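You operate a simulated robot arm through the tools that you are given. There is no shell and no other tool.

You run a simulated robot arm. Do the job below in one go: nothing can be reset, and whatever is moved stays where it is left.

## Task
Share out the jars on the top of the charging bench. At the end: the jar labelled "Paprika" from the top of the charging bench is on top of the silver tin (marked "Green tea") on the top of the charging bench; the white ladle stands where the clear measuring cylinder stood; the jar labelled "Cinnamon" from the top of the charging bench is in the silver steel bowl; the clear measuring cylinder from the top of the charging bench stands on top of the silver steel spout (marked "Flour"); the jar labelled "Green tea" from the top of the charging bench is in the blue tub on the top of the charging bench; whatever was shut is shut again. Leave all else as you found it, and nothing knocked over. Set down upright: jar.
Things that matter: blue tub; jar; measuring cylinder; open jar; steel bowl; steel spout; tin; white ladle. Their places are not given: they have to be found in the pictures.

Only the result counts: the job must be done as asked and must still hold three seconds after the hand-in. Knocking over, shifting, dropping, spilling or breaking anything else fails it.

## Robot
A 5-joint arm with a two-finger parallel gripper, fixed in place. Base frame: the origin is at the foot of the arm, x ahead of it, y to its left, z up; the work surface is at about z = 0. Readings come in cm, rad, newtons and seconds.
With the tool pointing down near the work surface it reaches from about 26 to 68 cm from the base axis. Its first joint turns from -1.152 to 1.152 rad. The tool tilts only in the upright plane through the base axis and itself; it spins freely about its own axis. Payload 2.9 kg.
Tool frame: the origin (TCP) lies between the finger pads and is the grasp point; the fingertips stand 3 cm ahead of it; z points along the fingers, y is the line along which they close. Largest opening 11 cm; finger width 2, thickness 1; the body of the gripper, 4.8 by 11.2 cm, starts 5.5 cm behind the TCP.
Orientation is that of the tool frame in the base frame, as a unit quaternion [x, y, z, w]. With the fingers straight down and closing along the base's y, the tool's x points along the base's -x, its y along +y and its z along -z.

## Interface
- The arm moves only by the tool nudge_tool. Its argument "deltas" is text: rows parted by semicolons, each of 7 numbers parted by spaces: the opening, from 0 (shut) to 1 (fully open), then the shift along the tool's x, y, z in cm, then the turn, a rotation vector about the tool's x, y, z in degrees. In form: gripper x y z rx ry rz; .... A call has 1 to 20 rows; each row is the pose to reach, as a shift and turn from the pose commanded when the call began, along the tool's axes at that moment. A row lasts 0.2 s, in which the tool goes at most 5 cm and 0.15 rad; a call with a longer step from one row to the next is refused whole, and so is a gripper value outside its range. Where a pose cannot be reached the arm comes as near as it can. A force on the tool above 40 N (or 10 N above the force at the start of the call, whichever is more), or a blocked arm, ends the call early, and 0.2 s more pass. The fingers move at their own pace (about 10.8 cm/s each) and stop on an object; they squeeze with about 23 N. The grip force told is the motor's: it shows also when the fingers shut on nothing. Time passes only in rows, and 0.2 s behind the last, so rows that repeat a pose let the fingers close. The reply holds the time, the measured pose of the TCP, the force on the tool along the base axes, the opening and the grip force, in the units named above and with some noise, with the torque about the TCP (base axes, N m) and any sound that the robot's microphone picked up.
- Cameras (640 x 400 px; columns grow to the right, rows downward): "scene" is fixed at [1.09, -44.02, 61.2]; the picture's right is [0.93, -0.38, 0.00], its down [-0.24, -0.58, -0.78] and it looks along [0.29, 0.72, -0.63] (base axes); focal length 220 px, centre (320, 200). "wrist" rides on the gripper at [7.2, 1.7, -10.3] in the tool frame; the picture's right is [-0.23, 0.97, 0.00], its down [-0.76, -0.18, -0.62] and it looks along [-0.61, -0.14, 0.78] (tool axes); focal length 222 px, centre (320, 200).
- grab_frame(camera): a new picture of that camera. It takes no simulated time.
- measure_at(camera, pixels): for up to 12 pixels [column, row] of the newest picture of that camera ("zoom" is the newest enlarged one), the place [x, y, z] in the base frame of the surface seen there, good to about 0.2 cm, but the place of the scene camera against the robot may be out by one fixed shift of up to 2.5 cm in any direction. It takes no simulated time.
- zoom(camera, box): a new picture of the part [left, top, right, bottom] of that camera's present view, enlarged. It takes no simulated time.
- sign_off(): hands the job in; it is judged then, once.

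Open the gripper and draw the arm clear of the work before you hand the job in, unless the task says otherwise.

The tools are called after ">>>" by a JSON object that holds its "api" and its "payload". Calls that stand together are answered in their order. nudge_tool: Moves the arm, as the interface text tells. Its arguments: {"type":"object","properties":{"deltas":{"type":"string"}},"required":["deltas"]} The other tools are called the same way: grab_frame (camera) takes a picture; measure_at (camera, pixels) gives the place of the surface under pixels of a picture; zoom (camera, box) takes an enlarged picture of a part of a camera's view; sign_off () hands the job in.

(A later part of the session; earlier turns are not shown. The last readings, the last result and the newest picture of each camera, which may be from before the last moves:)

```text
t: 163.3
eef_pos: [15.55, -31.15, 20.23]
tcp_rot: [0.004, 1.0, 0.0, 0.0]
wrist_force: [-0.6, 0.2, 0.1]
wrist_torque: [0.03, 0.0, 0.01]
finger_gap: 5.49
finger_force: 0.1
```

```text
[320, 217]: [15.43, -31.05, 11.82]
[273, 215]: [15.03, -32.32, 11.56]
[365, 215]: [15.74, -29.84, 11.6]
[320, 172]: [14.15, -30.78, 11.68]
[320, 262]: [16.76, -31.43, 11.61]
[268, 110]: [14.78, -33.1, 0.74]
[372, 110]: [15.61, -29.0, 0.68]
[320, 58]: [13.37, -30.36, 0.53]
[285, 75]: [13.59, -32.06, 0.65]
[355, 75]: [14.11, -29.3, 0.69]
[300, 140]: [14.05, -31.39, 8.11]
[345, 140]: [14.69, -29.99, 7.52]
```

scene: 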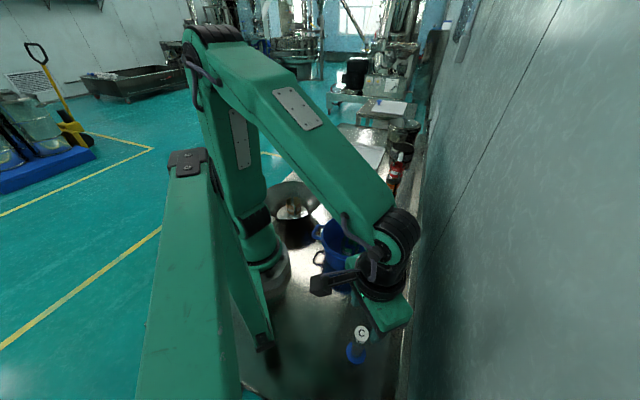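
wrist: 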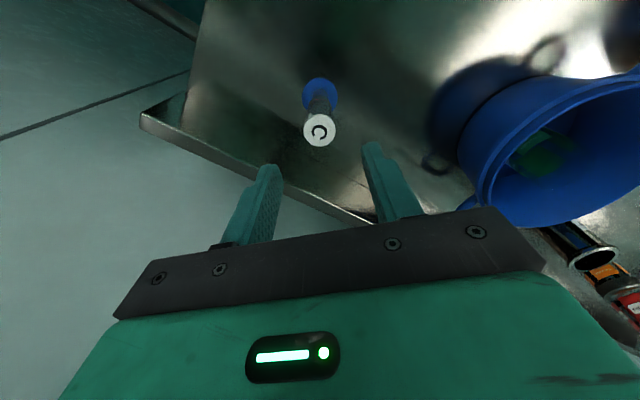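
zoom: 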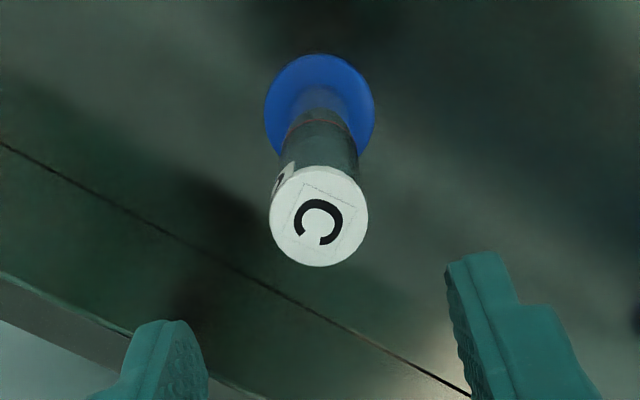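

Cylinder axis is (15.42,−31.06): cap radius 1.32, foot disc radius ≈2.15, cap top z≈11.7. I descend to z≈8, grip the tube, and lift a little slowly.

>>> {"api": "nudge_tool", "payload": {"deltas": "0.5 0.13 0.08 2.5 0 0 0; 0.5 0.13 0.08 5 0 0 0; 0.5 0.13 0.08 7.5 0 0 0; 0.5 0.13 0.08 10 0 0 0; 0.5 0.13 0.08 11.6 0 0 0; 0.5 0.13 0.08 12.2 0 0 0; 0.5 0.13 0.08 12.2 0 0 0; 0.3 0.13 0.08 12.2 0 0 0; 0.1 0.13 0.08 12.2 0 0 0; 0 0.13 0.08 12.2 0 0 0; 0 0.13 0.08 12.2 0 0 0; 0 0.13 0.08 12.2 0 0 0; 0 0.13 0.08 12.2 0 0 0; 0 0.13 0.08 12.1 0 0 0; 0 0.13 0.08 11.9 0 0 0; 0 0.13 0.08 11.5 0 0 0; 0 0.13 0.08 11.1 0 0 0; 0 0.13 0.08 10.7 0 0 0; 0 0.13 0.08 10.3 0 0 0; 0 0.13 0.08 10.2 0 0 0"}}

>>> {"api": "grab_frame", "payload": {"camera": "wrist"}}

>>> {"api": "zoom", "payload": {"camera": "scene", "box": [310, 270, 420, 390]}}

```text
t: 167.5
eef_pos: [15.43, -31.03, 9.8]
tcp_rot: [0.004, 1.0, 0.0, 0.001]
wrist_force: [-0.4, -0.8, -1.6]
wrist_torque: [-0.02, 0.01, -0.01]
finger_gap: 2.71
finger_force: 23.5
```

```text
taken
```

wrist: 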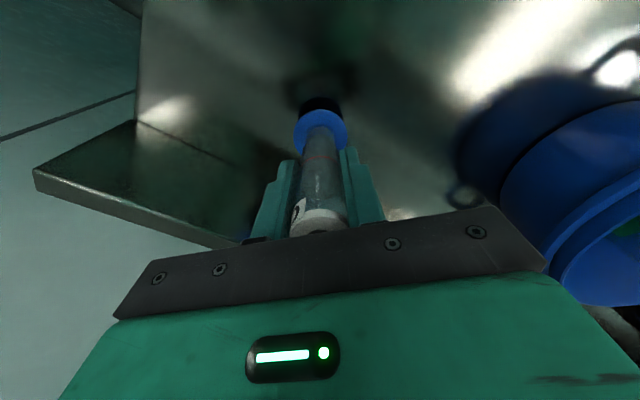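

```text
3.33 times, centred on (365, 330) of scene
```

zoom: 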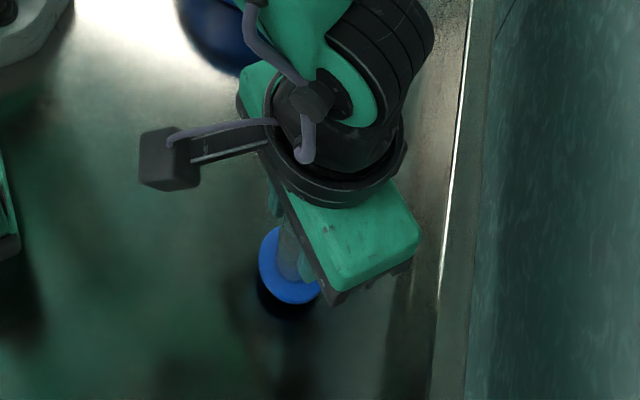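

Held (gap 2.71 cm). I lift it slowly 13 cm more so that its foot will clear tub and spout.

>>> {"api": "nudge_tool", "payload": {"deltas": "0 0 0 -0.3 0 0 0; 0 0 0 -0.8 0 0 0; 0 0 0 -1.5 0 0 0; 0 0 0 -2.2 0 0 0; 0 0 0 -2.9 0 0 0; 0 0 0 -3.6 0 0 0; 0 0 0 -4.3 0 0 0; 0 0 0 -5.0 0 0 0; 0 0 0 -5.7 0 0 0; 0 0 0 -6.4 0 0 0; 0 0 0 -7.1 0 0 0; 0 0 0 -7.8 0 0 0; 0 0 0 -8.5 0 0 0; 0 0 0 -9.2 0 0 0; 0 0 0 -9.9 0 0 0; 0 0 0 -10.6 0 0 0; 0 0 0 -11.3 0 0 0; 0 0 0 -12.0 0 0 0; 0 0 0 -12.6 0 0 0; 0 0 0 -13.0 0 0 0"}}

>>> {"api": "grab_frame", "payload": {"camera": "wrist"}}

```text
t: 171.7
eef_pos: [15.34, -30.93, 22.87]
tcp_rot: [0.004, 1.0, 0.0, 0.001]
wrist_force: [0.1, -0.6, -1.7]
wrist_torque: [-0.02, 0.01, -0.01]
finger_gap: 2.7
finger_force: 23.2
```

```text
taken
```

wrist: 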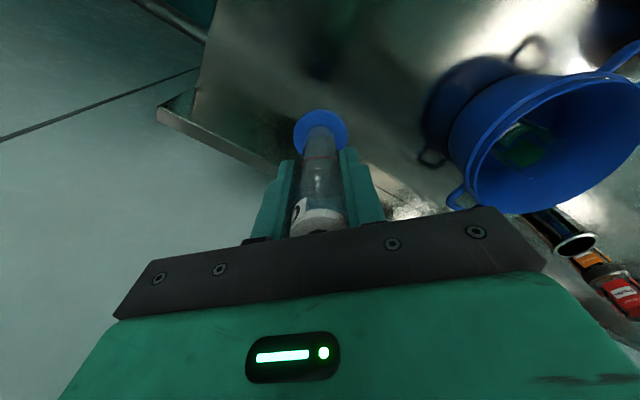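

No slip. I carry it in two gentle calls towards (38,−5), a spot from which the wrist camera can look at the spout beside the held cylinder.

>>> {"api": "nudge_tool", "payload": {"deltas": "0 -0.3 0.35 0 0 0 0; 0 -1.0 1.15 0 0 0 0; 0 -2.0 2.25 0 0 0 0; 0 -3.0 3.4 0 0 0 0; 0 -4.0 4.55 0 0 0 0; 0 -5.0 5.7 0 0 0 0; 0 -6.0 6.85 0 0 0 0; 0 -7.0 8.0 0 0 0 0; 0 -8.0 9.15 0 0 0 0; 0 -9.0 10.3 0 0 0 0; 0 -10.0 11.45 0 0 0 0; 0 -10.9 12.45 0 0 0 0; 0 -11.33 12.95 0 0 0 0"}}

>>> {"api": "nudge_tool", "payload": {"deltas": "0 -0.3 0.35 0 0 0 0; 0 -1.0 1.15 0 0 0 0; 0 -2.0 2.25 0 0 0 0; 0 -3.0 3.4 0 0 0 0; 0 -4.0 4.55 0 0 0 0; 0 -5.0 5.7 0 0 0 0; 0 -6.0 6.85 0 0 0 0; 0 -7.0 8.0 0 0 0 0; 0 -8.0 9.15 0 0 0 0; 0 -9.0 10.3 0 0 0 0; 0 -10.0 11.45 0 0 0 0; 0 -10.9 12.45 0 0 0 0; 0 -11.33 12.95 0 0 0 0; 0 -11.33 12.95 0 0 0 0"}}

>>> {"api": "grab_frame", "payload": {"camera": "wrist"}}

>>> {"api": "grab_frame", "payload": {"camera": "scene"}}

```text
t: 174.5
eef_pos: [27.04, -18.1, 23.09]
tcp_rot: [0.004, 1.0, -0.001, 0.0]
wrist_force: [0.4, -0.8, -0.8]
wrist_torque: [0.03, 0.0, -0.02]
finger_gap: 2.69
finger_force: 22.8
```

```text
t: 177.5
eef_pos: [38.34, -5.32, 22.86]
tcp_rot: [0.005, 1.0, 0.0, 0.001]
wrist_force: [-0.1, -0.6, -1.5]
wrist_torque: [0.02, -0.02, 0.03]
finger_gap: 2.69
finger_force: 22.6
```

```text
taken
```

wrist: 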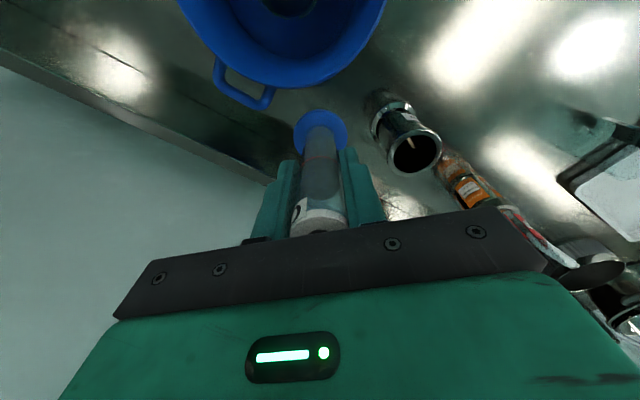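

```text
taken
```

scene: 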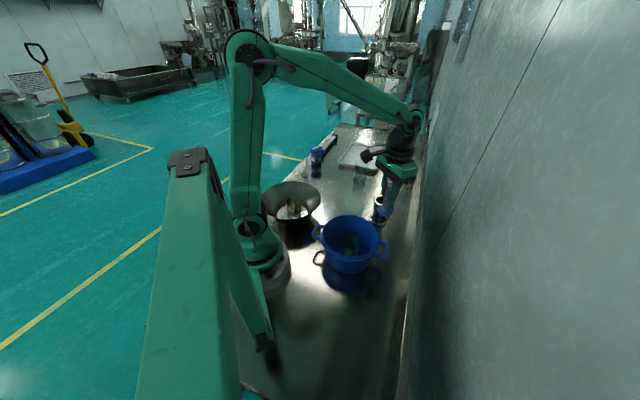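

The spout's open top is visible at wrist (415,152). I zoom there and measure its outer rim, inner edge and depth, and the foot disc of the held cylinder.

>>> {"api": "zoom", "payload": {"camera": "wrist", "box": [365, 85, 465, 180]}}

>>> {"api": "measure_at", "payload": {"camera": "zoom", "pixels": [[222, 260], [418, 245], [320, 205], [300, 355], [400, 310], [240, 310], [320, 280], [320, 230], [245, 260], [400, 255], [320, 335], [340, 300]]}}

```text
4.21 times, centred on (415, 132) of wrist
```

zoom: 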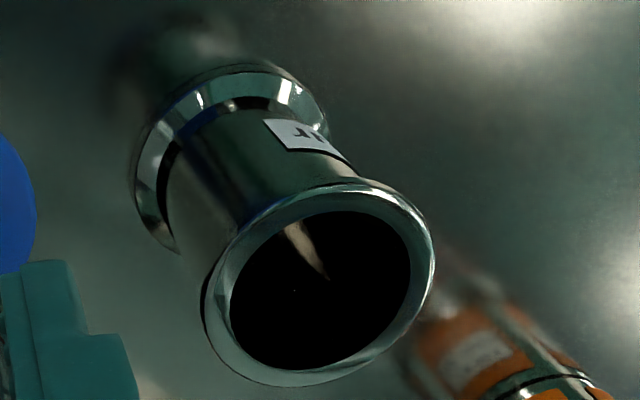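

```text
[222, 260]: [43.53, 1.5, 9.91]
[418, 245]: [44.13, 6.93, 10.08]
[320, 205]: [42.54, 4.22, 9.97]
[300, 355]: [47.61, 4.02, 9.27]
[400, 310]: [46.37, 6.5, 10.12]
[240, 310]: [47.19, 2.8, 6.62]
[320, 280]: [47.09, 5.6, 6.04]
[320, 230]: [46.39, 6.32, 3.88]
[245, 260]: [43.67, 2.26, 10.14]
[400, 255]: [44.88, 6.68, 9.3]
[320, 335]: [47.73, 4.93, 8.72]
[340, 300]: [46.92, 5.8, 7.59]
```

The spout is a hollow tube: outer rim radius ≈3.1, hole radius ≈2.4, slightly larger than the cylinder's foot (≈2.25). I measure the rim ring at eight points to get its exact centre and width.

>>> {"api": "measure_at", "payload": {"camera": "zoom", "pixels": [[213, 295], [232, 348], [285, 376], [390, 340], [425, 275], [405, 212], [345, 193], [262, 222], [226, 300], [410, 300], [360, 350], [300, 220]]}}

>>> {"api": "measure_at", "payload": {"camera": "wrist", "pixels": [[295, 132], [347, 132], [320, 112], [303, 118], [338, 118], [300, 145], [343, 145], [320, 150], [310, 190], [330, 190], [305, 220], [335, 220]]}}

```text
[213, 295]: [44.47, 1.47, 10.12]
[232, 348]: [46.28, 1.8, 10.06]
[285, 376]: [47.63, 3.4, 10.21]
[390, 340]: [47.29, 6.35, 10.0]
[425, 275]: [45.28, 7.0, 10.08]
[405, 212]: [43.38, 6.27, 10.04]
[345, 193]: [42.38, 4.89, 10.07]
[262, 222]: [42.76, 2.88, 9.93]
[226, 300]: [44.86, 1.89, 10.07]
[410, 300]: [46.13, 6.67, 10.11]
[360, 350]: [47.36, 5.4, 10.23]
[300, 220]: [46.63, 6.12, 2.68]
```

```text
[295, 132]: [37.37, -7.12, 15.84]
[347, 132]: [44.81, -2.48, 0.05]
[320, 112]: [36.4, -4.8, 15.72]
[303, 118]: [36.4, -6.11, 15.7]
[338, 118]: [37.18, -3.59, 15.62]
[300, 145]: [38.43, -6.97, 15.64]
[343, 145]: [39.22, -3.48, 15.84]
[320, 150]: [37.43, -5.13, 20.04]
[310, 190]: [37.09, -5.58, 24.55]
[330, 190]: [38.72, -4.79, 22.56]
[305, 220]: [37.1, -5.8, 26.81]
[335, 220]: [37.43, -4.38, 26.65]
```

The rim ring is centred at (45.07,4.27), z≈10.1, from radius ≈2.4 to ≈3.1. I move the cylinder level to above that centre.

>>> {"api": "nudge_tool", "payload": {"deltas": "0 -0.3 0.4 0 0 0 0; 0 -0.9 1.3 0 0 0 0; 0 -1.7 2.4 0 0 0 0; 0 -2.5 3.6 0 0 0 0; 0 -3.4 4.8 0 0 0 0; 0 -4.2 6.0 0 0 0 0; 0 -5.0 7.2 0 0 0 0; 0 -5.8 8.3 0 0 0 0; 0 -6.4 9.15 0 0 0 0; 0 -6.73 9.59 0 0 0 0; 0 -6.73 9.59 0 0 0 0"}}

>>> {"api": "grab_frame", "payload": {"camera": "wrist"}}

>>> {"api": "zoom", "payload": {"camera": "wrist", "box": [270, 60, 380, 160]}}

>>> {"api": "grab_frame", "payload": {"camera": "scene"}}

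```text
t: 179.9
eef_pos: [45.1, 4.26, 22.9]
tcp_rot: [0.005, 1.0, 0.0, 0.001]
wrist_force: [0.1, -1.1, -1.5]
wrist_torque: [0.03, 0.0, 0.02]
finger_gap: 2.67
finger_force: 23.3
```

```text
taken
```

wrist: 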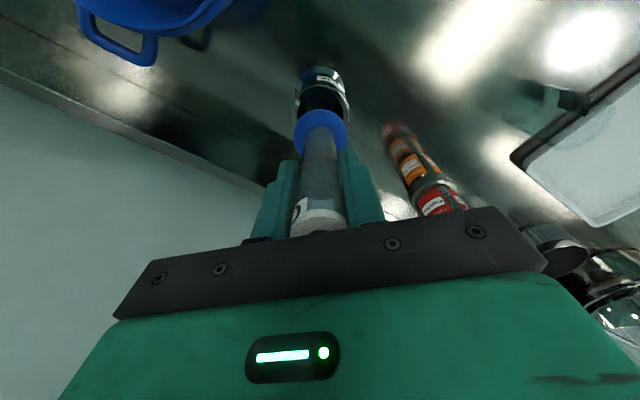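

```text
4.00 times, centred on (325, 110) of wrist
```

zoom: 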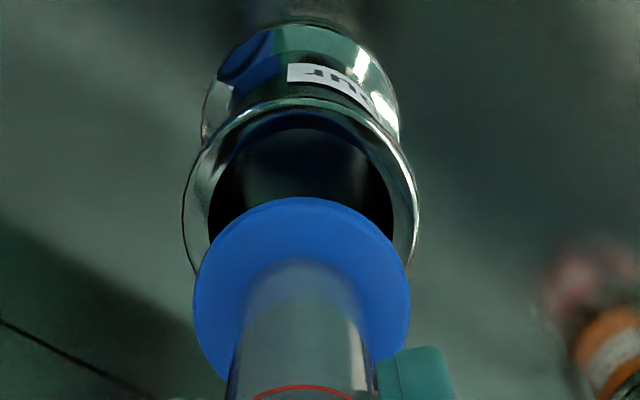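

```text
taken
```

scene: 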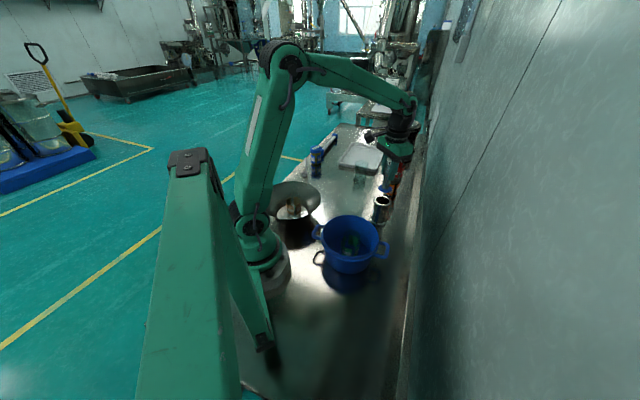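

By image size the foot disc radius is ≈2.27 and the hole ≈2.4, so it may not bear on the rim when centred. I lower to just above the rim (tool z≈18.5) and will then feel carefully for contact.

>>> {"api": "nudge_tool", "payload": {"deltas": "0 0 0 0.5 0 0 0; 0 0 0 1.2 0 0 0; 0 0 0 2.0 0 0 0; 0 0 0 2.8 0 0 0; 0 0 0 3.5 0 0 0; 0 0 0 4.0 0 0 0; 0 0 0 4.3 0 0 0; 0 0 0 4.4 0 0 0; 0 0 0 4.4 0 0 0"}}

>>> {"api": "grab_frame", "payload": {"camera": "wrist"}}

>>> {"api": "zoom", "payload": {"camera": "wrist", "box": [270, 70, 380, 170]}}

>>> {"api": "zoom", "payload": {"camera": "scene", "box": [355, 160, 415, 230]}}

```text
t: 181.9
eef_pos: [45.07, 4.15, 18.57]
tcp_rot: [0.005, 1.0, 0.0, 0.001]
wrist_force: [-0.5, 0.2, -0.1]
wrist_torque: [-0.01, -0.01, 0.0]
finger_gap: 2.66
finger_force: 23.0
```

```text
taken
```

wrist: 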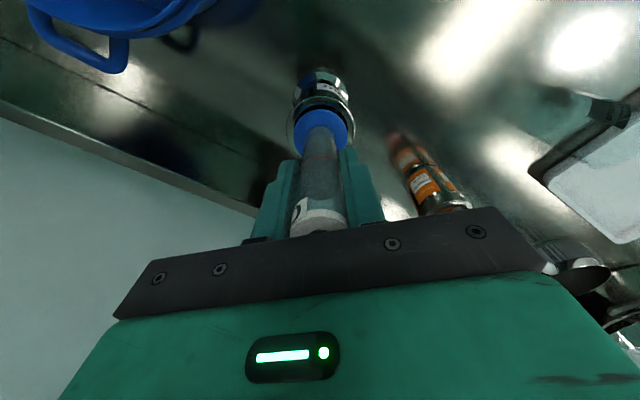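

```text
4.00 times, centred on (325, 120) of wrist
```

zoom: 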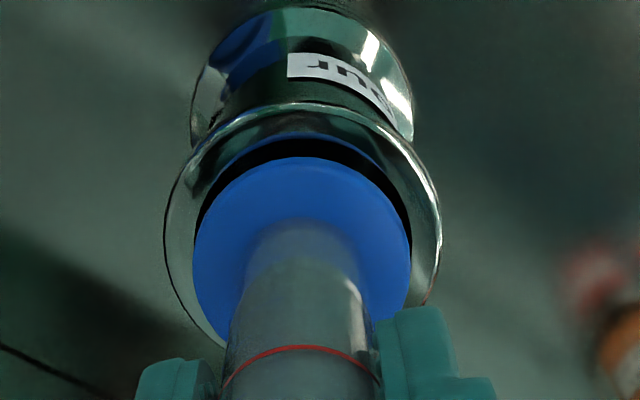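

```text
5.71 times, centred on (385, 195) of scene
```

zoom: 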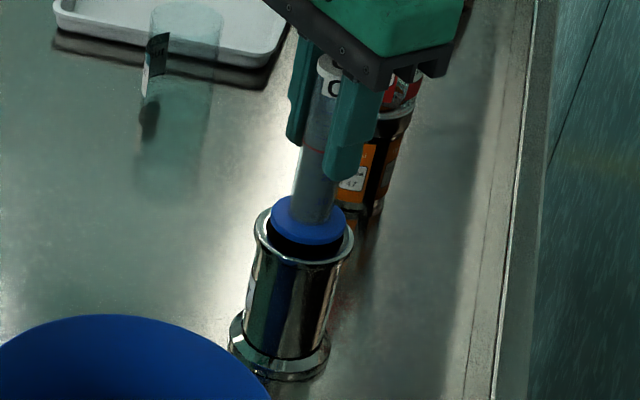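

The disc hovers right over the hole. I lower in 0.1 cm steps by 0.5 cm to feel for contact near z=18.1.

>>> {"api": "nudge_tool", "payload": {"deltas": "0 0 0 0.1 0 0 0; 0 0 0 0.2 0 0 0; 0 0 0 0.3 0 0 0; 0 0 0 0.4 0 0 0; 0 0 0 0.5 0 0 0; 0 0 0 0.5 0 0 0"}}

```text
t: 183.3
eef_pos: [45.08, 4.25, 18.18]
tcp_rot: [0.004, 1.0, 0.0, 0.001]
wrist_force: [-0.1, -0.5, -1.7]
wrist_torque: [-0.01, -0.03, -0.03]
finger_gap: 2.66
finger_force: 22.9
```

No contact yet. Another 0.3 cm in small steps.

>>> {"api": "nudge_tool", "payload": {"deltas": "0 0 0 0.08 0 0 0; 0 0 0 0.16 0 0 0; 0 0 0 0.24 0 0 0; 0 0 0 0.3 0 0 0; 0 0 0 0.3 0 0 0"}}

>>> {"api": "zoom", "payload": {"camera": "wrist", "box": [270, 70, 380, 170]}}

>>> {"api": "zoom", "payload": {"camera": "scene", "box": [365, 180, 405, 220]}}

```text
t: 184.5
eef_pos: [45.12, 4.26, 17.92]
tcp_rot: [0.004, 1.0, 0.0, 0.002]
wrist_force: [-2.8, -0.6, 12.2]
wrist_torque: [0.04, 0.35, 0.05]
finger_gap: 2.66
finger_force: 22.5
```

```text
4.00 times, centred on (325, 120) of wrist
```

zoom: 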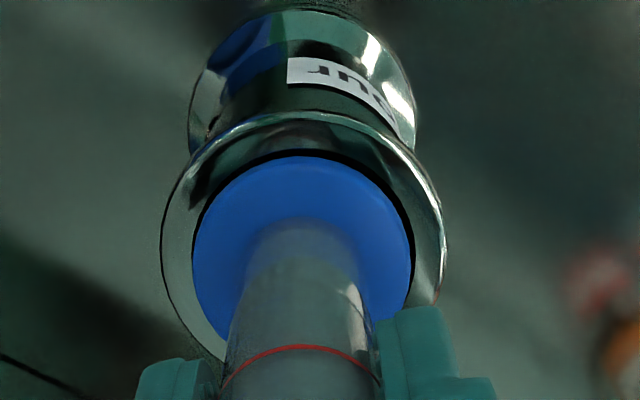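

```text
10.00 times, centred on (385, 200) of scene
```

zoom: 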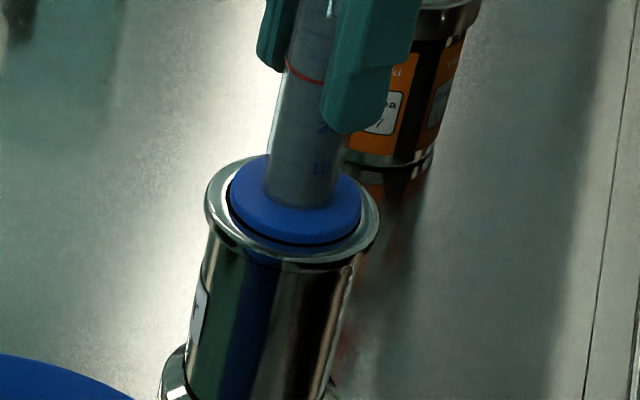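

Contact: 12 N upward at tool z=17.92 (foot at rim height ≈10), with the reaction spread near the centre, so the foot bears on the spout's top. I relieve the push a little, then open the fingers only slightly (keeping them around the tube) to see whether it stands.

>>> {"api": "nudge_tool", "payload": {"deltas": "0 0 0 -0.06 0 0 0; 0 0 0 -0.1 0 0 0; 0 0 0 -0.1 0 0 0"}}

```text
t: 185.3
eef_pos: [44.96, 4.15, 18.03]
tcp_rot: [0.004, 1.0, 0.001, 0.001]
wrist_force: [2.5, -1.1, 6.5]
wrist_torque: [0.03, -0.2, 0.01]
finger_gap: 2.68
finger_force: 23.6
```

Force is down to 6.5 N and its line passes near the axis. I relieve a touch more and open slowly to ~3.5 cm.

>>> {"api": "nudge_tool", "payload": {"deltas": "0 0 0 -0.05 0 0 0; 0 0 0 -0.05 0 0 0; 0.25 0 0 -0.05 0 0 0; 0.27 0 0 -0.05 0 0 0; 0.29 0 0 -0.05 0 0 0; 0.31 0 0 -0.05 0 0 0; 0.32 0 0 -0.05 0 0 0; 0.32 0 0 -0.05 0 0 0"}}

>>> {"api": "grab_frame", "payload": {"camera": "wrist"}}

>>> {"api": "zoom", "payload": {"camera": "wrist", "box": [270, 70, 390, 240]}}

>>> {"api": "zoom", "payload": {"camera": "scene", "box": [360, 165, 410, 220]}}

```text
t: 187.1
eef_pos: [45.01, 4.42, 17.92]
tcp_rot: [0.004, 1.0, 0.0, 0.002]
wrist_force: [0.2, 0.3, 0.5]
wrist_torque: [0.0, 0.01, 0.01]
finger_gap: 3.52
finger_force: 0.0
```

```text
taken
```

wrist: 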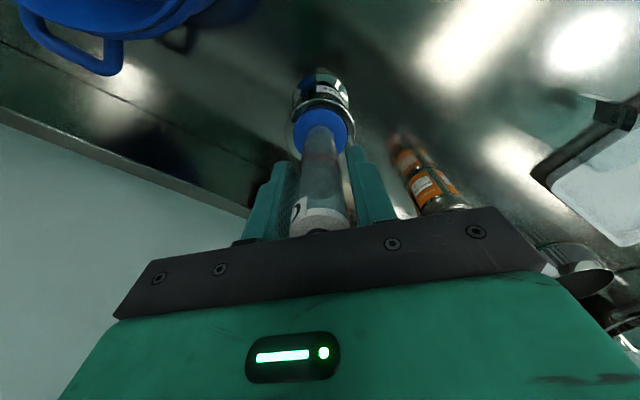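

```text
2.35 times, centred on (330, 155) of wrist
```

zoom: 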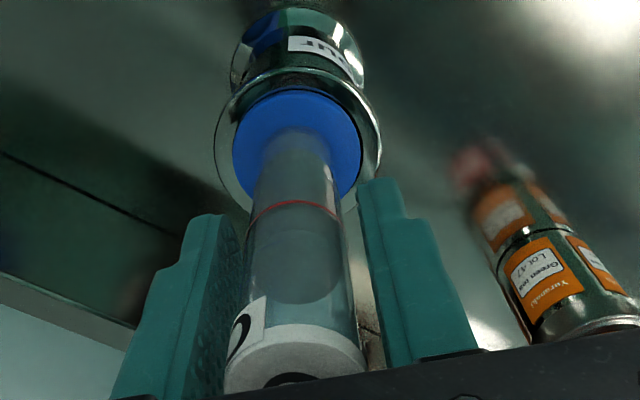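

```text
7.27 times, centred on (385, 192) of scene
```

zoom: 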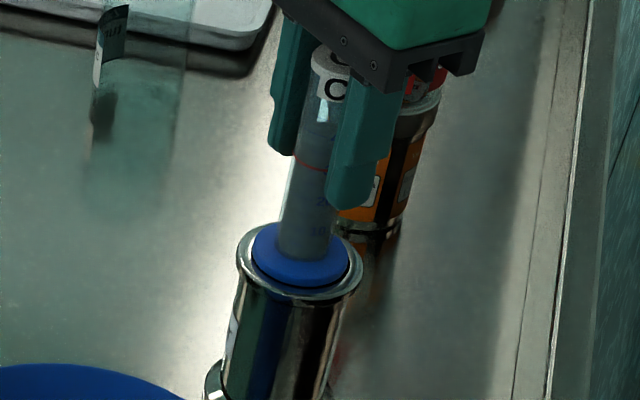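

It stays up with the fingers open at 3.5 cm. I check that the disc is level and the tube vertical by measuring points.

>>> {"api": "zoom", "payload": {"camera": "wrist", "box": [270, 70, 390, 240]}}

>>> {"api": "measure_at", "payload": {"camera": "zoom", "pixels": [[245, 130], [352, 130], [300, 98], [240, 165], [355, 165], [270, 110], [330, 110], [300, 180], [300, 240], [290, 340], [250, 375], [340, 360]]}}

```text
2.35 times, centred on (330, 155) of wrist
```

zoom: 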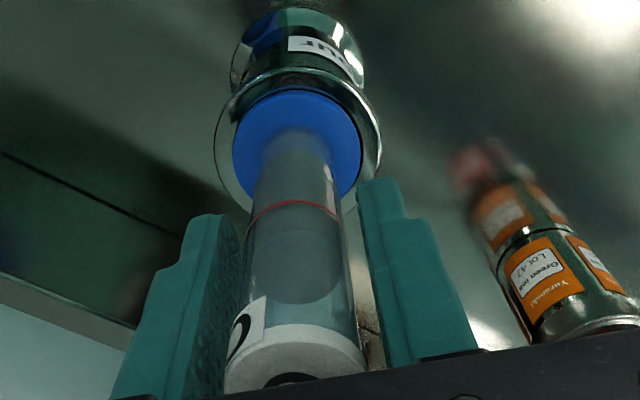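

```text
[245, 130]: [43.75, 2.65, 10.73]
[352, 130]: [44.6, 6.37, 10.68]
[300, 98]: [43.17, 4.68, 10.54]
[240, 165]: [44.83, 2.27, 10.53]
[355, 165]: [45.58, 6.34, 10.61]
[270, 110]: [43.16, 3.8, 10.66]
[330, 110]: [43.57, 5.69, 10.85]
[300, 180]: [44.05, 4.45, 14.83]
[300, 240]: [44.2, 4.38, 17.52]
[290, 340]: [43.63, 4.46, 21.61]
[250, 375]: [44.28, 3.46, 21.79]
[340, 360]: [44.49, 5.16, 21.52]
```

The disc is level (z 10.5–10.8 all round) and centred at about (45.1,4.3); the tube is vertical. I open a bit more and rise straight up to z≈32.

>>> {"api": "nudge_tool", "payload": {"deltas": "0.34 0 -0.05 0 0 0 0; 0.38 0 -0.1 0 0 0 0; 0.42 0 -0.1 0 0 0 0; 0.45 0 -0.1 0 0 0 0; 0.45 0 -0.1 -0.5 0 0 0; 0.45 0 -0.1 -1.5 0 0 0; 0.45 0 -0.1 -3 0 0 0; 0.45 0 -0.1 -5 0 0 0; 0.45 0 -0.1 -7.5 0 0 0; 0.45 0 -0.1 -10.5 0 0 0; 0.45 0 -0.1 -14 0 0 0; 0.45 0 -0.1 -14 0 0 0"}}

>>> {"api": "grab_frame", "payload": {"camera": "wrist"}}

>>> {"api": "grab_frame", "payload": {"camera": "scene"}}

>>> {"api": "zoom", "payload": {"camera": "scene", "box": [340, 130, 430, 240]}}

```text
t: 189.7
eef_pos: [45.0, 4.4, 32.06]
tcp_rot: [0.004, 1.0, 0.0, 0.0]
wrist_force: [1.0, 0.5, 0.5]
wrist_torque: [0.01, 0.0, -0.03]
finger_gap: 4.96
finger_force: 0.1
```

```text
taken
```

wrist: 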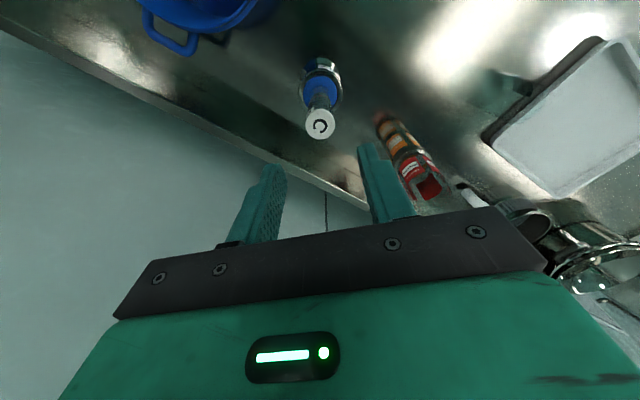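

```text
taken
```

scene: 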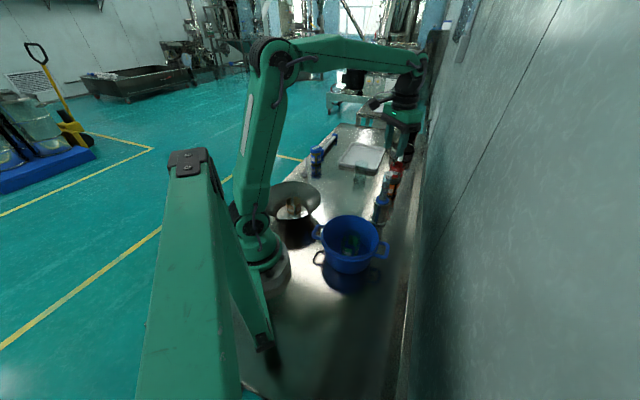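

```text
3.64 times, centred on (385, 185) of scene
```

zoom: 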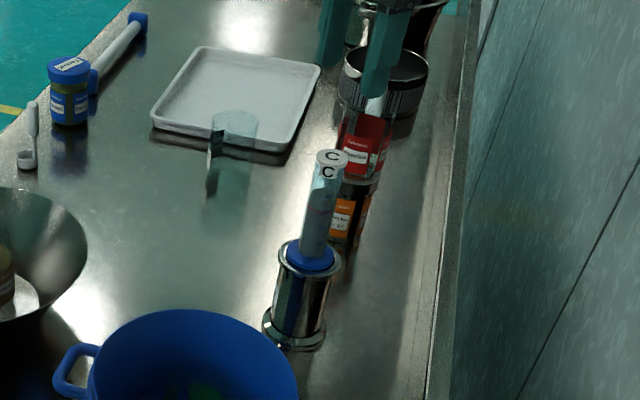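

The cylinder stands upright on the spout. Now the ladle: I move above it, to about (29.5,44.5,24), to look.

>>> {"api": "nudge_tool", "payload": {"deltas": "0.45 1.2 3 0 0 0 0; 0.45 2.9 7.5 0 0 0 0; 0.45 4.6 12 0 0 0 0; 0.45 6.3 16.5 0 0 0 0; 0.45 8 21 0 0 0 0; 0.45 9.8 25.5 1 0 0 0; 0.45 11.5 30 2.5 0 0 0; 0.45 13.2 34.5 4.5 0 0 0; 0.45 14.9 38.5 6.5 0 0 0; 0.45 15.5 40.1 8 0 0 0; 0.45 15.5 40.1 8 0 0 0"}}

>>> {"api": "grab_frame", "payload": {"camera": "wrist"}}

>>> {"api": "zoom", "payload": {"camera": "wrist", "box": [260, 50, 400, 180]}}

>>> {"api": "zoom", "payload": {"camera": "scene", "box": [285, 135, 345, 195]}}

```text
refused: row 7 steps farther than a row can; nothing moved
```

```text
taken
```

wrist: 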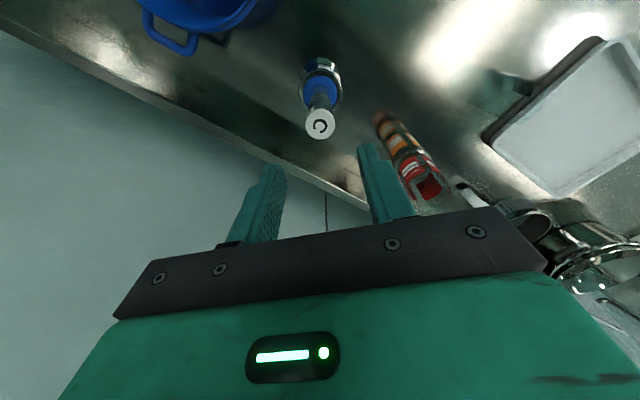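

```text
3.08 times, centred on (330, 115) of wrist
```

zoom: 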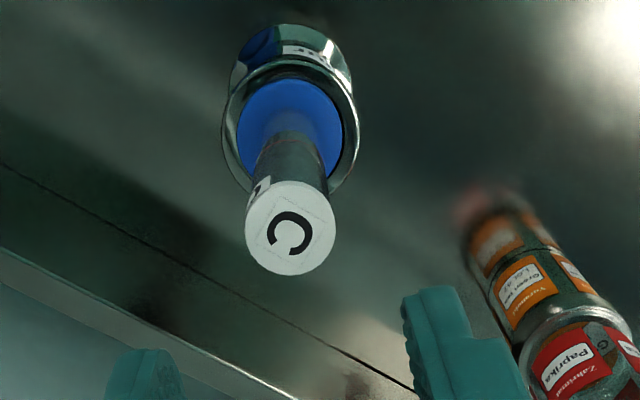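

```text
6.67 times, centred on (315, 165) of scene
```

zoom: 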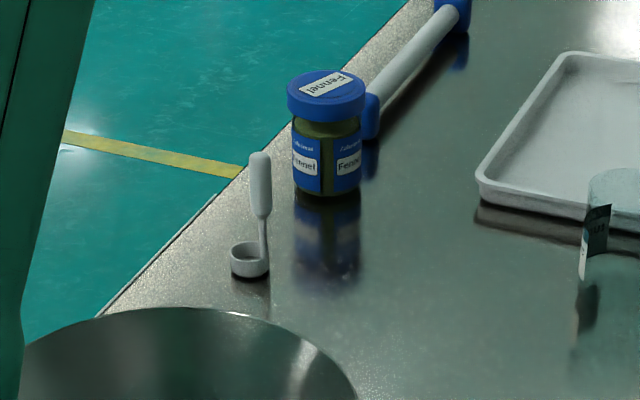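

A row stepped just over 5 cm and the call was refused; nothing moved. I resend with smaller steps.

>>> {"api": "nudge_tool", "payload": {"deltas": "0.45 1.2 3 0 0 0 0; 0.45 2.8 7.2 0 0 0 0; 0.45 4.4 11.4 0 0 0 0; 0.45 6.0 15.6 0 0 0 0; 0.45 7.6 19.8 0 0 0 0; 0.45 9.2 23.9 0.8 0 0 0; 0.45 10.8 27.9 2 0 0 0; 0.45 12.4 31.9 3.5 0 0 0; 0.45 13.9 35.8 5 0 0 0; 0.45 15 38.8 6.8 0 0 0; 0.45 15.5 40.1 8 0 0 0; 0.45 15.5 40.1 8 0 0 0"}}

>>> {"api": "grab_frame", "payload": {"camera": "wrist"}}

>>> {"api": "zoom", "payload": {"camera": "wrist", "box": [260, 50, 400, 180]}}

```text
t: 192.3
eef_pos: [29.86, 44.48, 24.09]
tcp_rot: [0.004, 1.0, 0.002, 0.001]
wrist_force: [-0.4, -0.2, 0.1]
wrist_torque: [0.0, -0.04, 0.02]
finger_gap: 4.96
finger_force: 0.2
```

```text
taken
```

wrist: 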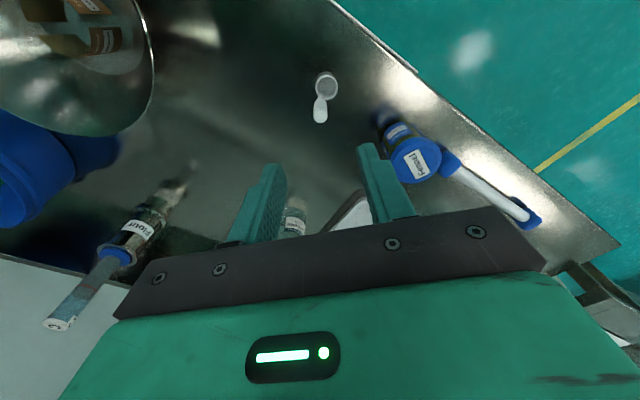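

```text
3.08 times, centred on (330, 115) of wrist
```

zoom: 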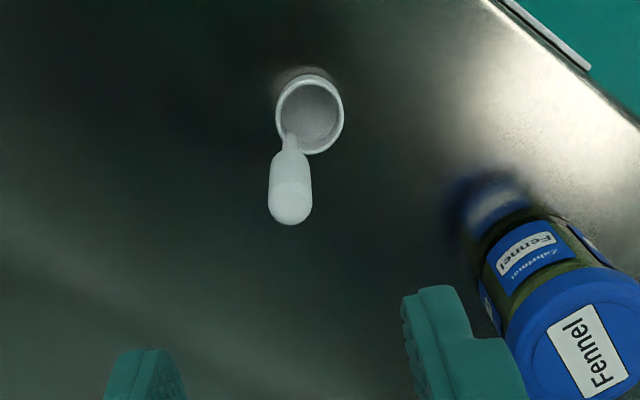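

The ladle's cup is at zoom (310,115) and its upright handle at (290,190). I measure cup rim, cup floor and handle.

>>> {"api": "measure_at", "payload": {"camera": "zoom", "pixels": [[279, 115], [341, 115], [310, 78], [318, 150], [310, 110], [290, 150], [290, 170], [290, 190], [290, 205], [291, 216], [273, 190], [308, 190]]}}

```text
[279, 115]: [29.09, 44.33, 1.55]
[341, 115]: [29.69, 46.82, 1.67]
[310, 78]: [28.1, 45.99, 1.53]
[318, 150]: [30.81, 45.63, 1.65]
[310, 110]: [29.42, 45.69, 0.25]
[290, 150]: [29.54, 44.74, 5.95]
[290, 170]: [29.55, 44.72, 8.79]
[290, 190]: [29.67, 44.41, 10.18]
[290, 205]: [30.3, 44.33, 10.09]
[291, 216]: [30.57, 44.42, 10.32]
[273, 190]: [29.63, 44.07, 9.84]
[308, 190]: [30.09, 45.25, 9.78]
```

Handle's thick part: centre about (30.1,44.55), z≈5–10.2; cup centre (29.4,45.65). I narrow to 4 cm, descend to z≈7.6, close on the handle, and lift slowly.

>>> {"api": "nudge_tool", "payload": {"deltas": "0.4 -0.24 0.07 3 0 0 0; 0.36 -0.24 0.07 6.5 0 0 0; 0.36 -0.24 0.07 10 0 0 0; 0.36 -0.24 0.07 13 0 0 0; 0.36 -0.24 0.07 15.3 0 0 0; 0.36 -0.24 0.07 16.5 0 0 0; 0.36 -0.24 0.07 16.5 0 0 0"}}

>>> {"api": "grab_frame", "payload": {"camera": "wrist"}}

>>> {"api": "zoom", "payload": {"camera": "wrist", "box": [260, 90, 390, 240]}}

```text
t: 193.9
eef_pos: [30.21, 44.49, 7.44]
tcp_rot: [0.004, 1.0, 0.001, 0.002]
wrist_force: [0.5, 0.4, -1.2]
wrist_torque: [0.02, -0.05, -0.03]
finger_gap: 3.96
finger_force: 0.1
```

```text
taken
```

wrist: 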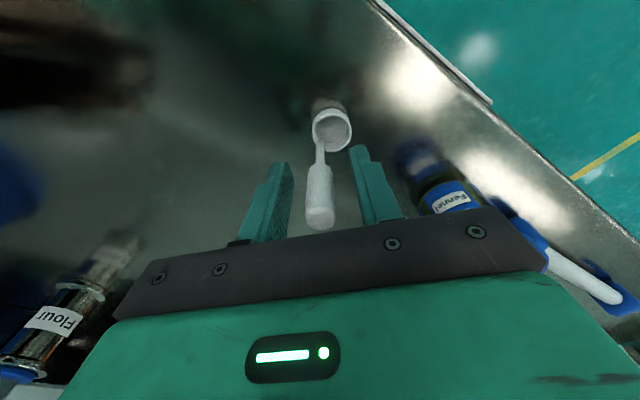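

```text
2.67 times, centred on (325, 165) of wrist
```

zoom: 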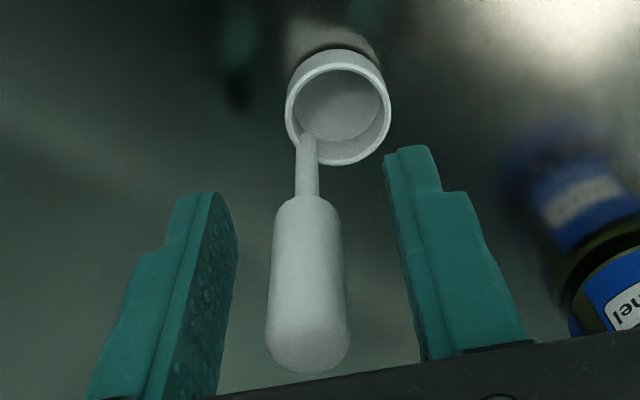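

The handle is centred between the fingers. I close gradually, hold, and lift 2 cm slowly.

>>> {"api": "nudge_tool", "payload": {"deltas": "0.3 0 0 0 0 0 0; 0.25 0 0 0 0 0 0; 0.2 0 0 0 0 0 0; 0.16 0 0 0 0 0 0; 0.12 0 0 0 0 0 0; 0.06 0 0 0 0 0 0; 0 0 0 0 0 0 0; 0 0 0 0 0 0 0; 0 0 0 0 0 0 0; 0 0 0 -0.1 0 0 0; 0 0 0 -0.3 0 0 0; 0 0 0 -0.7 0 0 0; 0 0 0 -1.1 0 0 0; 0 0 0 -1.5 0 0 0; 0 0 0 -1.9 0 0 0; 0 0 0 -2.0 0 0 0"}}

>>> {"api": "grab_frame", "payload": {"camera": "wrist"}}

>>> {"api": "zoom", "payload": {"camera": "wrist", "box": [260, 90, 390, 240]}}

>>> {"api": "measure_at", "payload": {"camera": "zoom", "pixels": [[290, 110], [388, 110], [335, 65], [345, 155], [340, 110], [305, 160], [305, 200], [305, 260], [305, 320], [310, 350]]}}

```text
t: 197.3
eef_pos: [30.19, 44.44, 9.38]
tcp_rot: [0.005, 1.0, 0.001, 0.0]
wrist_force: [-0.4, 0.0, -0.6]
wrist_torque: [-0.03, 0.02, -0.01]
finger_gap: 1.49
finger_force: 22.9
```

```text
taken
```

wrist: 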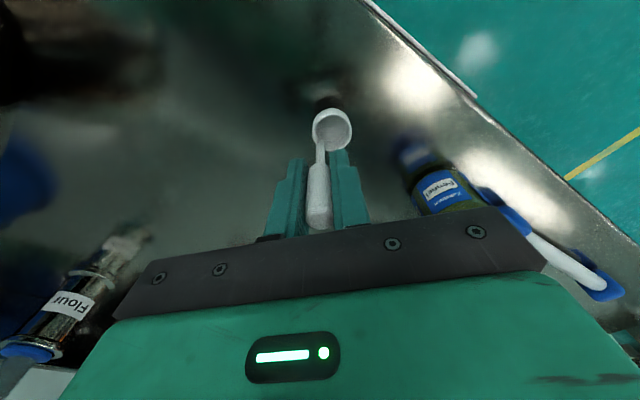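

```text
2.67 times, centred on (325, 165) of wrist
```

zoom: 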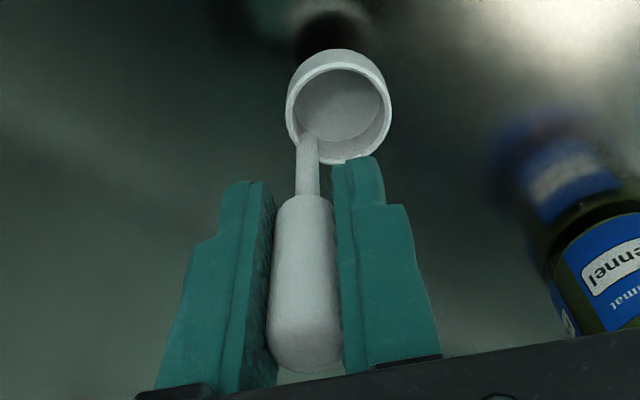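

```text
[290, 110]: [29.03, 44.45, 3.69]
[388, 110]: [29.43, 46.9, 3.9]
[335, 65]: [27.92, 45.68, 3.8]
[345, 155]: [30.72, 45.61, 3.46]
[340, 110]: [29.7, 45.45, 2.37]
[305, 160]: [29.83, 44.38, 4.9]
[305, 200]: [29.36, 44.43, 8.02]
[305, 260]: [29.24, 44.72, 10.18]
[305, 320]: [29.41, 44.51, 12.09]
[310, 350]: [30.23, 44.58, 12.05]
```

The ladle is held upright (gap 1.49, cup rim level at z≈3.7). I lift it 14.5 cm more, slowly.

>>> {"api": "nudge_tool", "payload": {"deltas": "0 0 0 -0.3 0 0 0; 0 0 0 -0.9 0 0 0; 0 0 0 -1.6 0 0 0; 0 0 0 -2.4 0 0 0; 0 0 0 -3.2 0 0 0; 0 0 0 -4.0 0 0 0; 0 0 0 -4.8 0 0 0; 0 0 0 -5.6 0 0 0; 0 0 0 -6.4 0 0 0; 0 0 0 -7.2 0 0 0; 0 0 0 -8.0 0 0 0; 0 0 0 -8.8 0 0 0; 0 0 0 -9.6 0 0 0; 0 0 0 -10.4 0 0 0; 0 0 0 -11.2 0 0 0; 0 0 0 -12.0 0 0 0; 0 0 0 -12.8 0 0 0; 0 0 0 -13.6 0 0 0; 0 0 0 -14.2 0 0 0; 0 0 0 -14.5 0 0 0"}}

>>> {"api": "zoom", "payload": {"camera": "wrist", "box": [260, 90, 390, 240]}}

```text
t: 201.5
eef_pos: [30.11, 44.37, 24.04]
tcp_rot: [0.004, 1.0, 0.001, 0.0]
wrist_force: [0.0, 0.8, -1.3]
wrist_torque: [0.02, -0.01, -0.01]
finger_gap: 1.5
finger_force: 22.8
```

```text
2.67 times, centred on (325, 165) of wrist
```

zoom: 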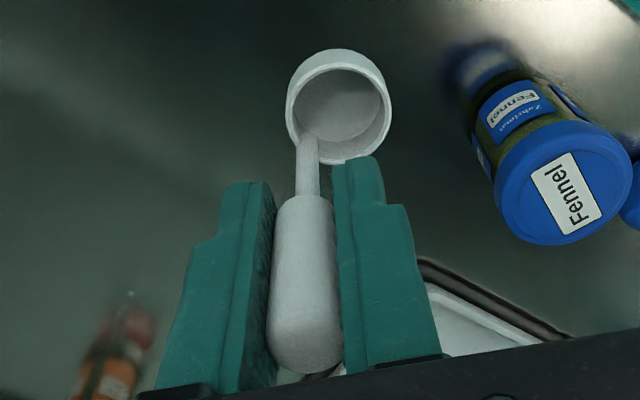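

No slip. I carry the ladle at z=24 first to (31,8), keeping 14 cm clear of the tall cylinder stack.

>>> {"api": "nudge_tool", "payload": {"deltas": "0 -0.02 -0.6 0 0 0 0; 0 -0.05 -1.8 0 0 0 0; 0 -0.08 -3.3 0 0 0 0; 0 -0.12 -4.9 0 0 0 0; 0 -0.16 -6.5 0 0 0 0; 0 -0.2 -8.1 0 0 0 0; 0 -0.24 -9.7 0 0 0 0; 0 -0.28 -11.3 0 0 0 0; 0 -0.32 -12.9 0 0 0 0; 0 -0.36 -14.5 0 0 0 0; 0 -0.4 -16.1 0 0 0 0; 0 -0.44 -17.4 0 0 0 0; 0 -0.45 -18.2 0 0 0 0"}}

>>> {"api": "nudge_tool", "payload": {"deltas": "0 -0.02 -0.6 0 0 0 0; 0 -0.05 -1.8 0 0 0 0; 0 -0.08 -3.3 0 0 0 0; 0 -0.12 -4.9 0 0 0 0; 0 -0.16 -6.5 0 0 0 0; 0 -0.2 -8.1 0 0 0 0; 0 -0.24 -9.7 0 0 0 0; 0 -0.28 -11.3 0 0 0 0; 0 -0.32 -12.9 0 0 0 0; 0 -0.36 -14.5 0 0 0 0; 0 -0.4 -16.1 0 0 0 0; 0 -0.44 -17.4 0 0 0 0; 0 -0.45 -18.2 0 0 0 0"}}

>>> {"api": "nudge_tool", "payload": {"deltas": "0 0.15 -0.6 0 0 0 0; 0 0.45 -1.8 0 0 0 0; 0 0.8 -3.3 0 0 0 0; 0 1.2 -4.8 0 0 0 0; 0 1.6 -6.3 0 0 0 0; 0 1.95 -7.8 0 0 0 0; 0 2.3 -9.3 0 0 0 0; 0 2.7 -10.8 0 0 0 0; 0 3.1 -12.3 0 0 0 0; 0 3.4 -13.5 0 0 0 0; 0 3.5 -14.0 0 0 0 0"}}

>>> {"api": "grab_frame", "payload": {"camera": "wrist"}}

>>> {"api": "grab_frame", "payload": {"camera": "scene"}}

```text
t: 204.3
eef_pos: [30.38, 26.12, 23.83]
tcp_rot: [0.005, 1.0, 0.002, 0.001]
wrist_force: [0.2, -0.2, -0.7]
wrist_torque: [-0.01, -0.03, 0.01]
finger_gap: 1.47
finger_force: 23.2
```

```text
t: 207.1
eef_pos: [30.44, 7.94, 24.0]
tcp_rot: [0.005, 1.0, 0.0, 0.002]
wrist_force: [0.7, 0.2, -1.1]
wrist_torque: [-0.02, -0.02, 0.03]
finger_gap: 1.5
finger_force: 23.5
```

```text
t: 209.5
eef_pos: [27.21, -6.0, 23.83]
tcp_rot: [0.005, 1.0, 0.0, 0.001]
wrist_force: [-0.5, -0.5, -0.7]
wrist_torque: [-0.01, 0.02, -0.05]
finger_gap: 1.49
finger_force: 23.0
```

```text
taken
```

wrist: 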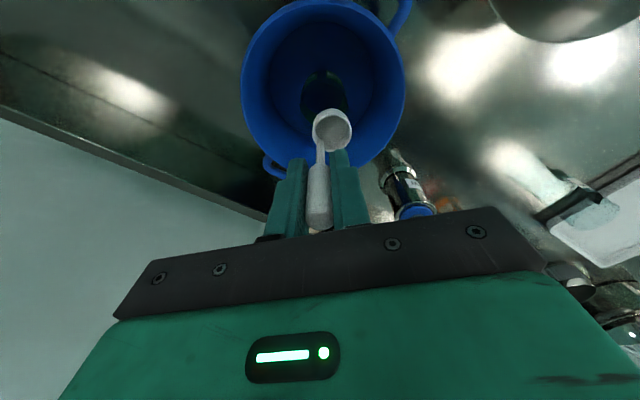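

```text
taken
```

scene: 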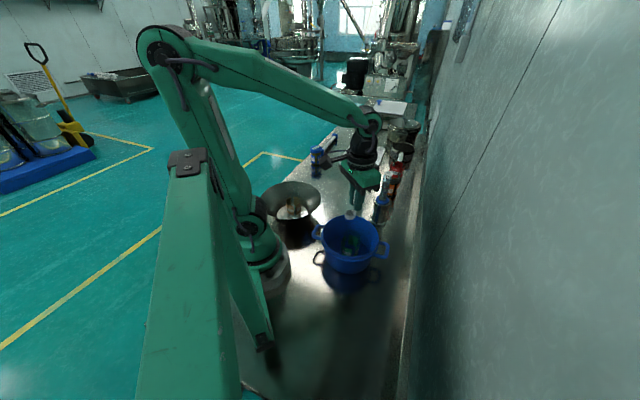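

Ladle steady. I continue to (24,−20) and then to above the cylinder's old place, tool at (16.1,−32.0), so that the cup comes over (15.25,−30.8).

>>> {"api": "nudge_tool", "payload": {"deltas": "0 0.15 -0.6 0 0 0 0; 0 0.4 -1.8 0 0 0 0; 0 0.75 -3.3 0 0 0 0; 0 1.1 -4.8 0 0 0 0; 0 1.45 -6.3 0 0 0 0; 0 1.8 -7.8 0 0 0 0; 0 2.15 -9.3 0 0 0 0; 0 2.5 -10.8 0 0 0 0; 0 2.8 -12.3 0 0 0 0; 0 3.1 -13.5 0 0 0 0; 0 3.2 -14.0 0 0 0 0"}}

>>> {"api": "nudge_tool", "payload": {"deltas": "0 0.35 -0.5 0 0 0 0; 0 1.0 -1.5 0 0 0 0; 0 1.8 -2.75 0 0 0 0; 0 2.6 -4.0 0 0 0 0; 0 3.4 -5.25 0 0 0 0; 0 4.2 -6.5 0 0 0 0; 0 5.0 -7.75 0 0 0 0; 0 5.8 -9.0 0 0 0 0; 0 6.6 -10.2 0 0 0 0; 0 7.4 -11.2 0 0 0 0; 0 7.9 -12.0 0 0 0 0; 0 7.9 -12.0 0 0 0 0"}}

>>> {"api": "grab_frame", "payload": {"camera": "wrist"}}

>>> {"api": "zoom", "payload": {"camera": "wrist", "box": [260, 90, 390, 240]}}

>>> {"api": "measure_at", "payload": {"camera": "zoom", "pixels": [[290, 110], [388, 110], [335, 65], [345, 155], [340, 110], [305, 160], [305, 260], [305, 320]]}}

```text
t: 211.9
eef_pos: [23.74, -19.95, 23.83]
tcp_rot: [0.004, 1.0, -0.001, 0.001]
wrist_force: [0.5, 0.2, -0.7]
wrist_torque: [0.02, 0.01, 0.02]
finger_gap: 1.47
finger_force: 23.1
```

```text
t: 214.5
eef_pos: [15.83, -31.88, 23.67]
tcp_rot: [0.004, 1.0, -0.001, 0.001]
wrist_force: [0.4, -0.2, -0.8]
wrist_torque: [0.02, 0.02, -0.01]
finger_gap: 1.49
finger_force: 23.0
```

```text
taken
```

wrist: 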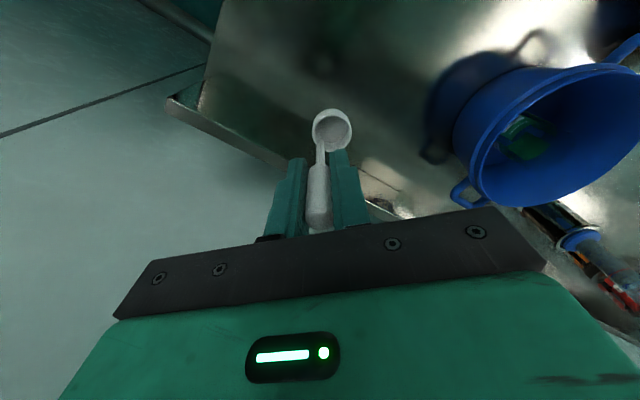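

```text
2.67 times, centred on (325, 165) of wrist
```

zoom: 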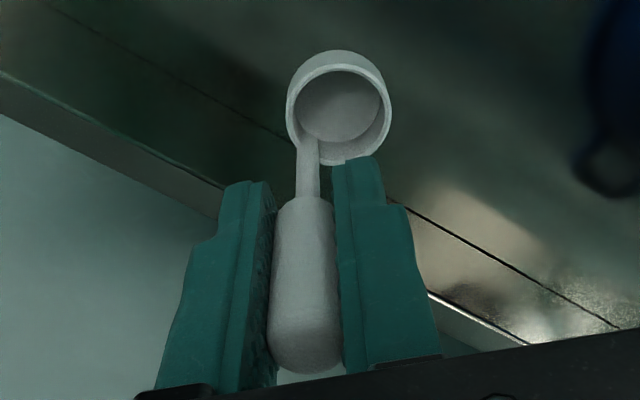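

```text
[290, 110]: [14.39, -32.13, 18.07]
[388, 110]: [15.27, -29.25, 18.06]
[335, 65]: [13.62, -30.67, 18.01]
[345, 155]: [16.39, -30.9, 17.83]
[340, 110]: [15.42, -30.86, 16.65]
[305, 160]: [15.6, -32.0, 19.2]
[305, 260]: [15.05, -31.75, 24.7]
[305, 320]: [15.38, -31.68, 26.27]
```

The cup is over (15.0,−30.75), handle at (15.9,−31.9), around the cylinder's old place (15.4,−31.05). I lower 16.3 cm, slowing toward the bench.

>>> {"api": "nudge_tool", "payload": {"deltas": "0 -0.1 0 0.5 0 0 0; 0 -0.2 0 1.5 0 0 0; 0 -0.2 0 2.7 0 0 0; 0 -0.2 0 3.9 0 0 0; 0 -0.2 0 5.1 0 0 0; 0 -0.2 0 6.3 0 0 0; 0 -0.2 0 7.5 0 0 0; 0 -0.2 0 8.7 0 0 0; 0 -0.2 0 9.9 0 0 0; 0 -0.2 0 11.1 0 0 0; 0 -0.2 0 12.3 0 0 0; 0 -0.2 0 13.4 0 0 0; 0 -0.2 0 14.3 0 0 0; 0 -0.2 0 15.1 0 0 0; 0 -0.2 0 15.7 0 0 0; 0 -0.2 0 16.1 0 0 0; 0 -0.2 0 16.3 0 0 0; 0 -0.2 0 16.3 0 0 0"}}

>>> {"api": "grab_frame", "payload": {"camera": "wrist"}}

>>> {"api": "zoom", "payload": {"camera": "wrist", "box": [260, 90, 390, 240]}}

>>> {"api": "measure_at", "payload": {"camera": "zoom", "pixels": [[290, 110], [388, 110], [335, 65], [345, 155], [340, 110], [305, 160], [240, 90], [420, 120]]}}

```text
t: 218.3
eef_pos: [16.02, -31.93, 7.58]
tcp_rot: [0.004, 1.0, 0.0, 0.0]
wrist_force: [-0.2, 0.5, -1.6]
wrist_torque: [-0.03, 0.0, 0.01]
finger_gap: 1.5
finger_force: 22.6
```

```text
taken
```

wrist: 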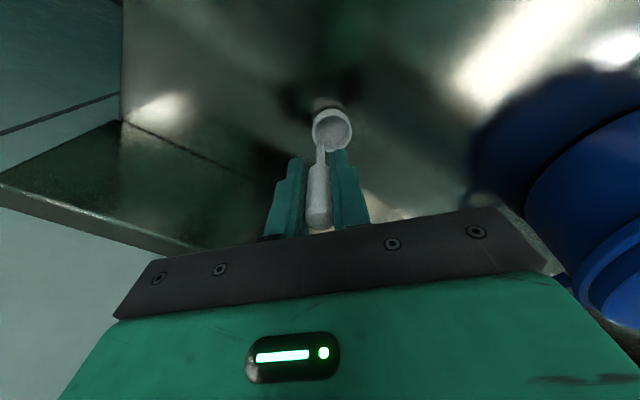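

```text
2.67 times, centred on (325, 165) of wrist
```

zoom: 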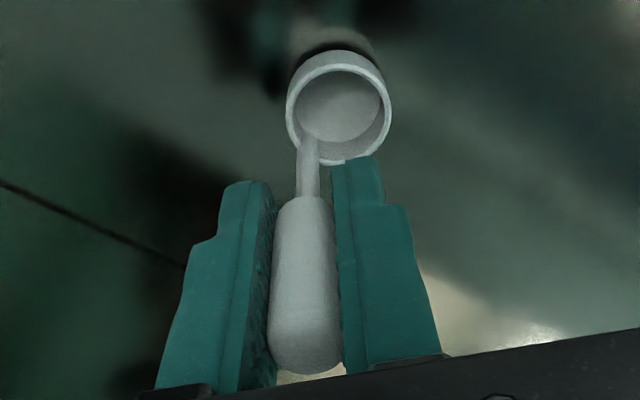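

```text
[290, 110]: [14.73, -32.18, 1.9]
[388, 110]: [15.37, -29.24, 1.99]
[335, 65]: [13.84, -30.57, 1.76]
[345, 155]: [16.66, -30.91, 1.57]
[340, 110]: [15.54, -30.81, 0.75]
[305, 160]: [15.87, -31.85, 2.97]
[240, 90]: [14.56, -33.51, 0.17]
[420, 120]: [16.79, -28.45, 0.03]
```

The cup rim reads z≈1.8 (1.6 when standing), so about 0.2 cm remains. I lower in small steps and watch the force.

>>> {"api": "nudge_tool", "payload": {"deltas": "0 0 0 0.06 0 0 0; 0 0 0 0.12 0 0 0; 0 0 0 0.18 0 0 0; 0 0 0 0.2 0 0 0; 0 0 0 0.2 0 0 0"}}

```text
t: 219.5
eef_pos: [15.91, -31.82, 7.38]
tcp_rot: [0.004, 1.0, -0.001, 0.0]
wrist_force: [0.7, -0.7, 4.4]
wrist_torque: [0.05, -0.11, -0.01]
finger_gap: 1.49
finger_force: 23.1
```

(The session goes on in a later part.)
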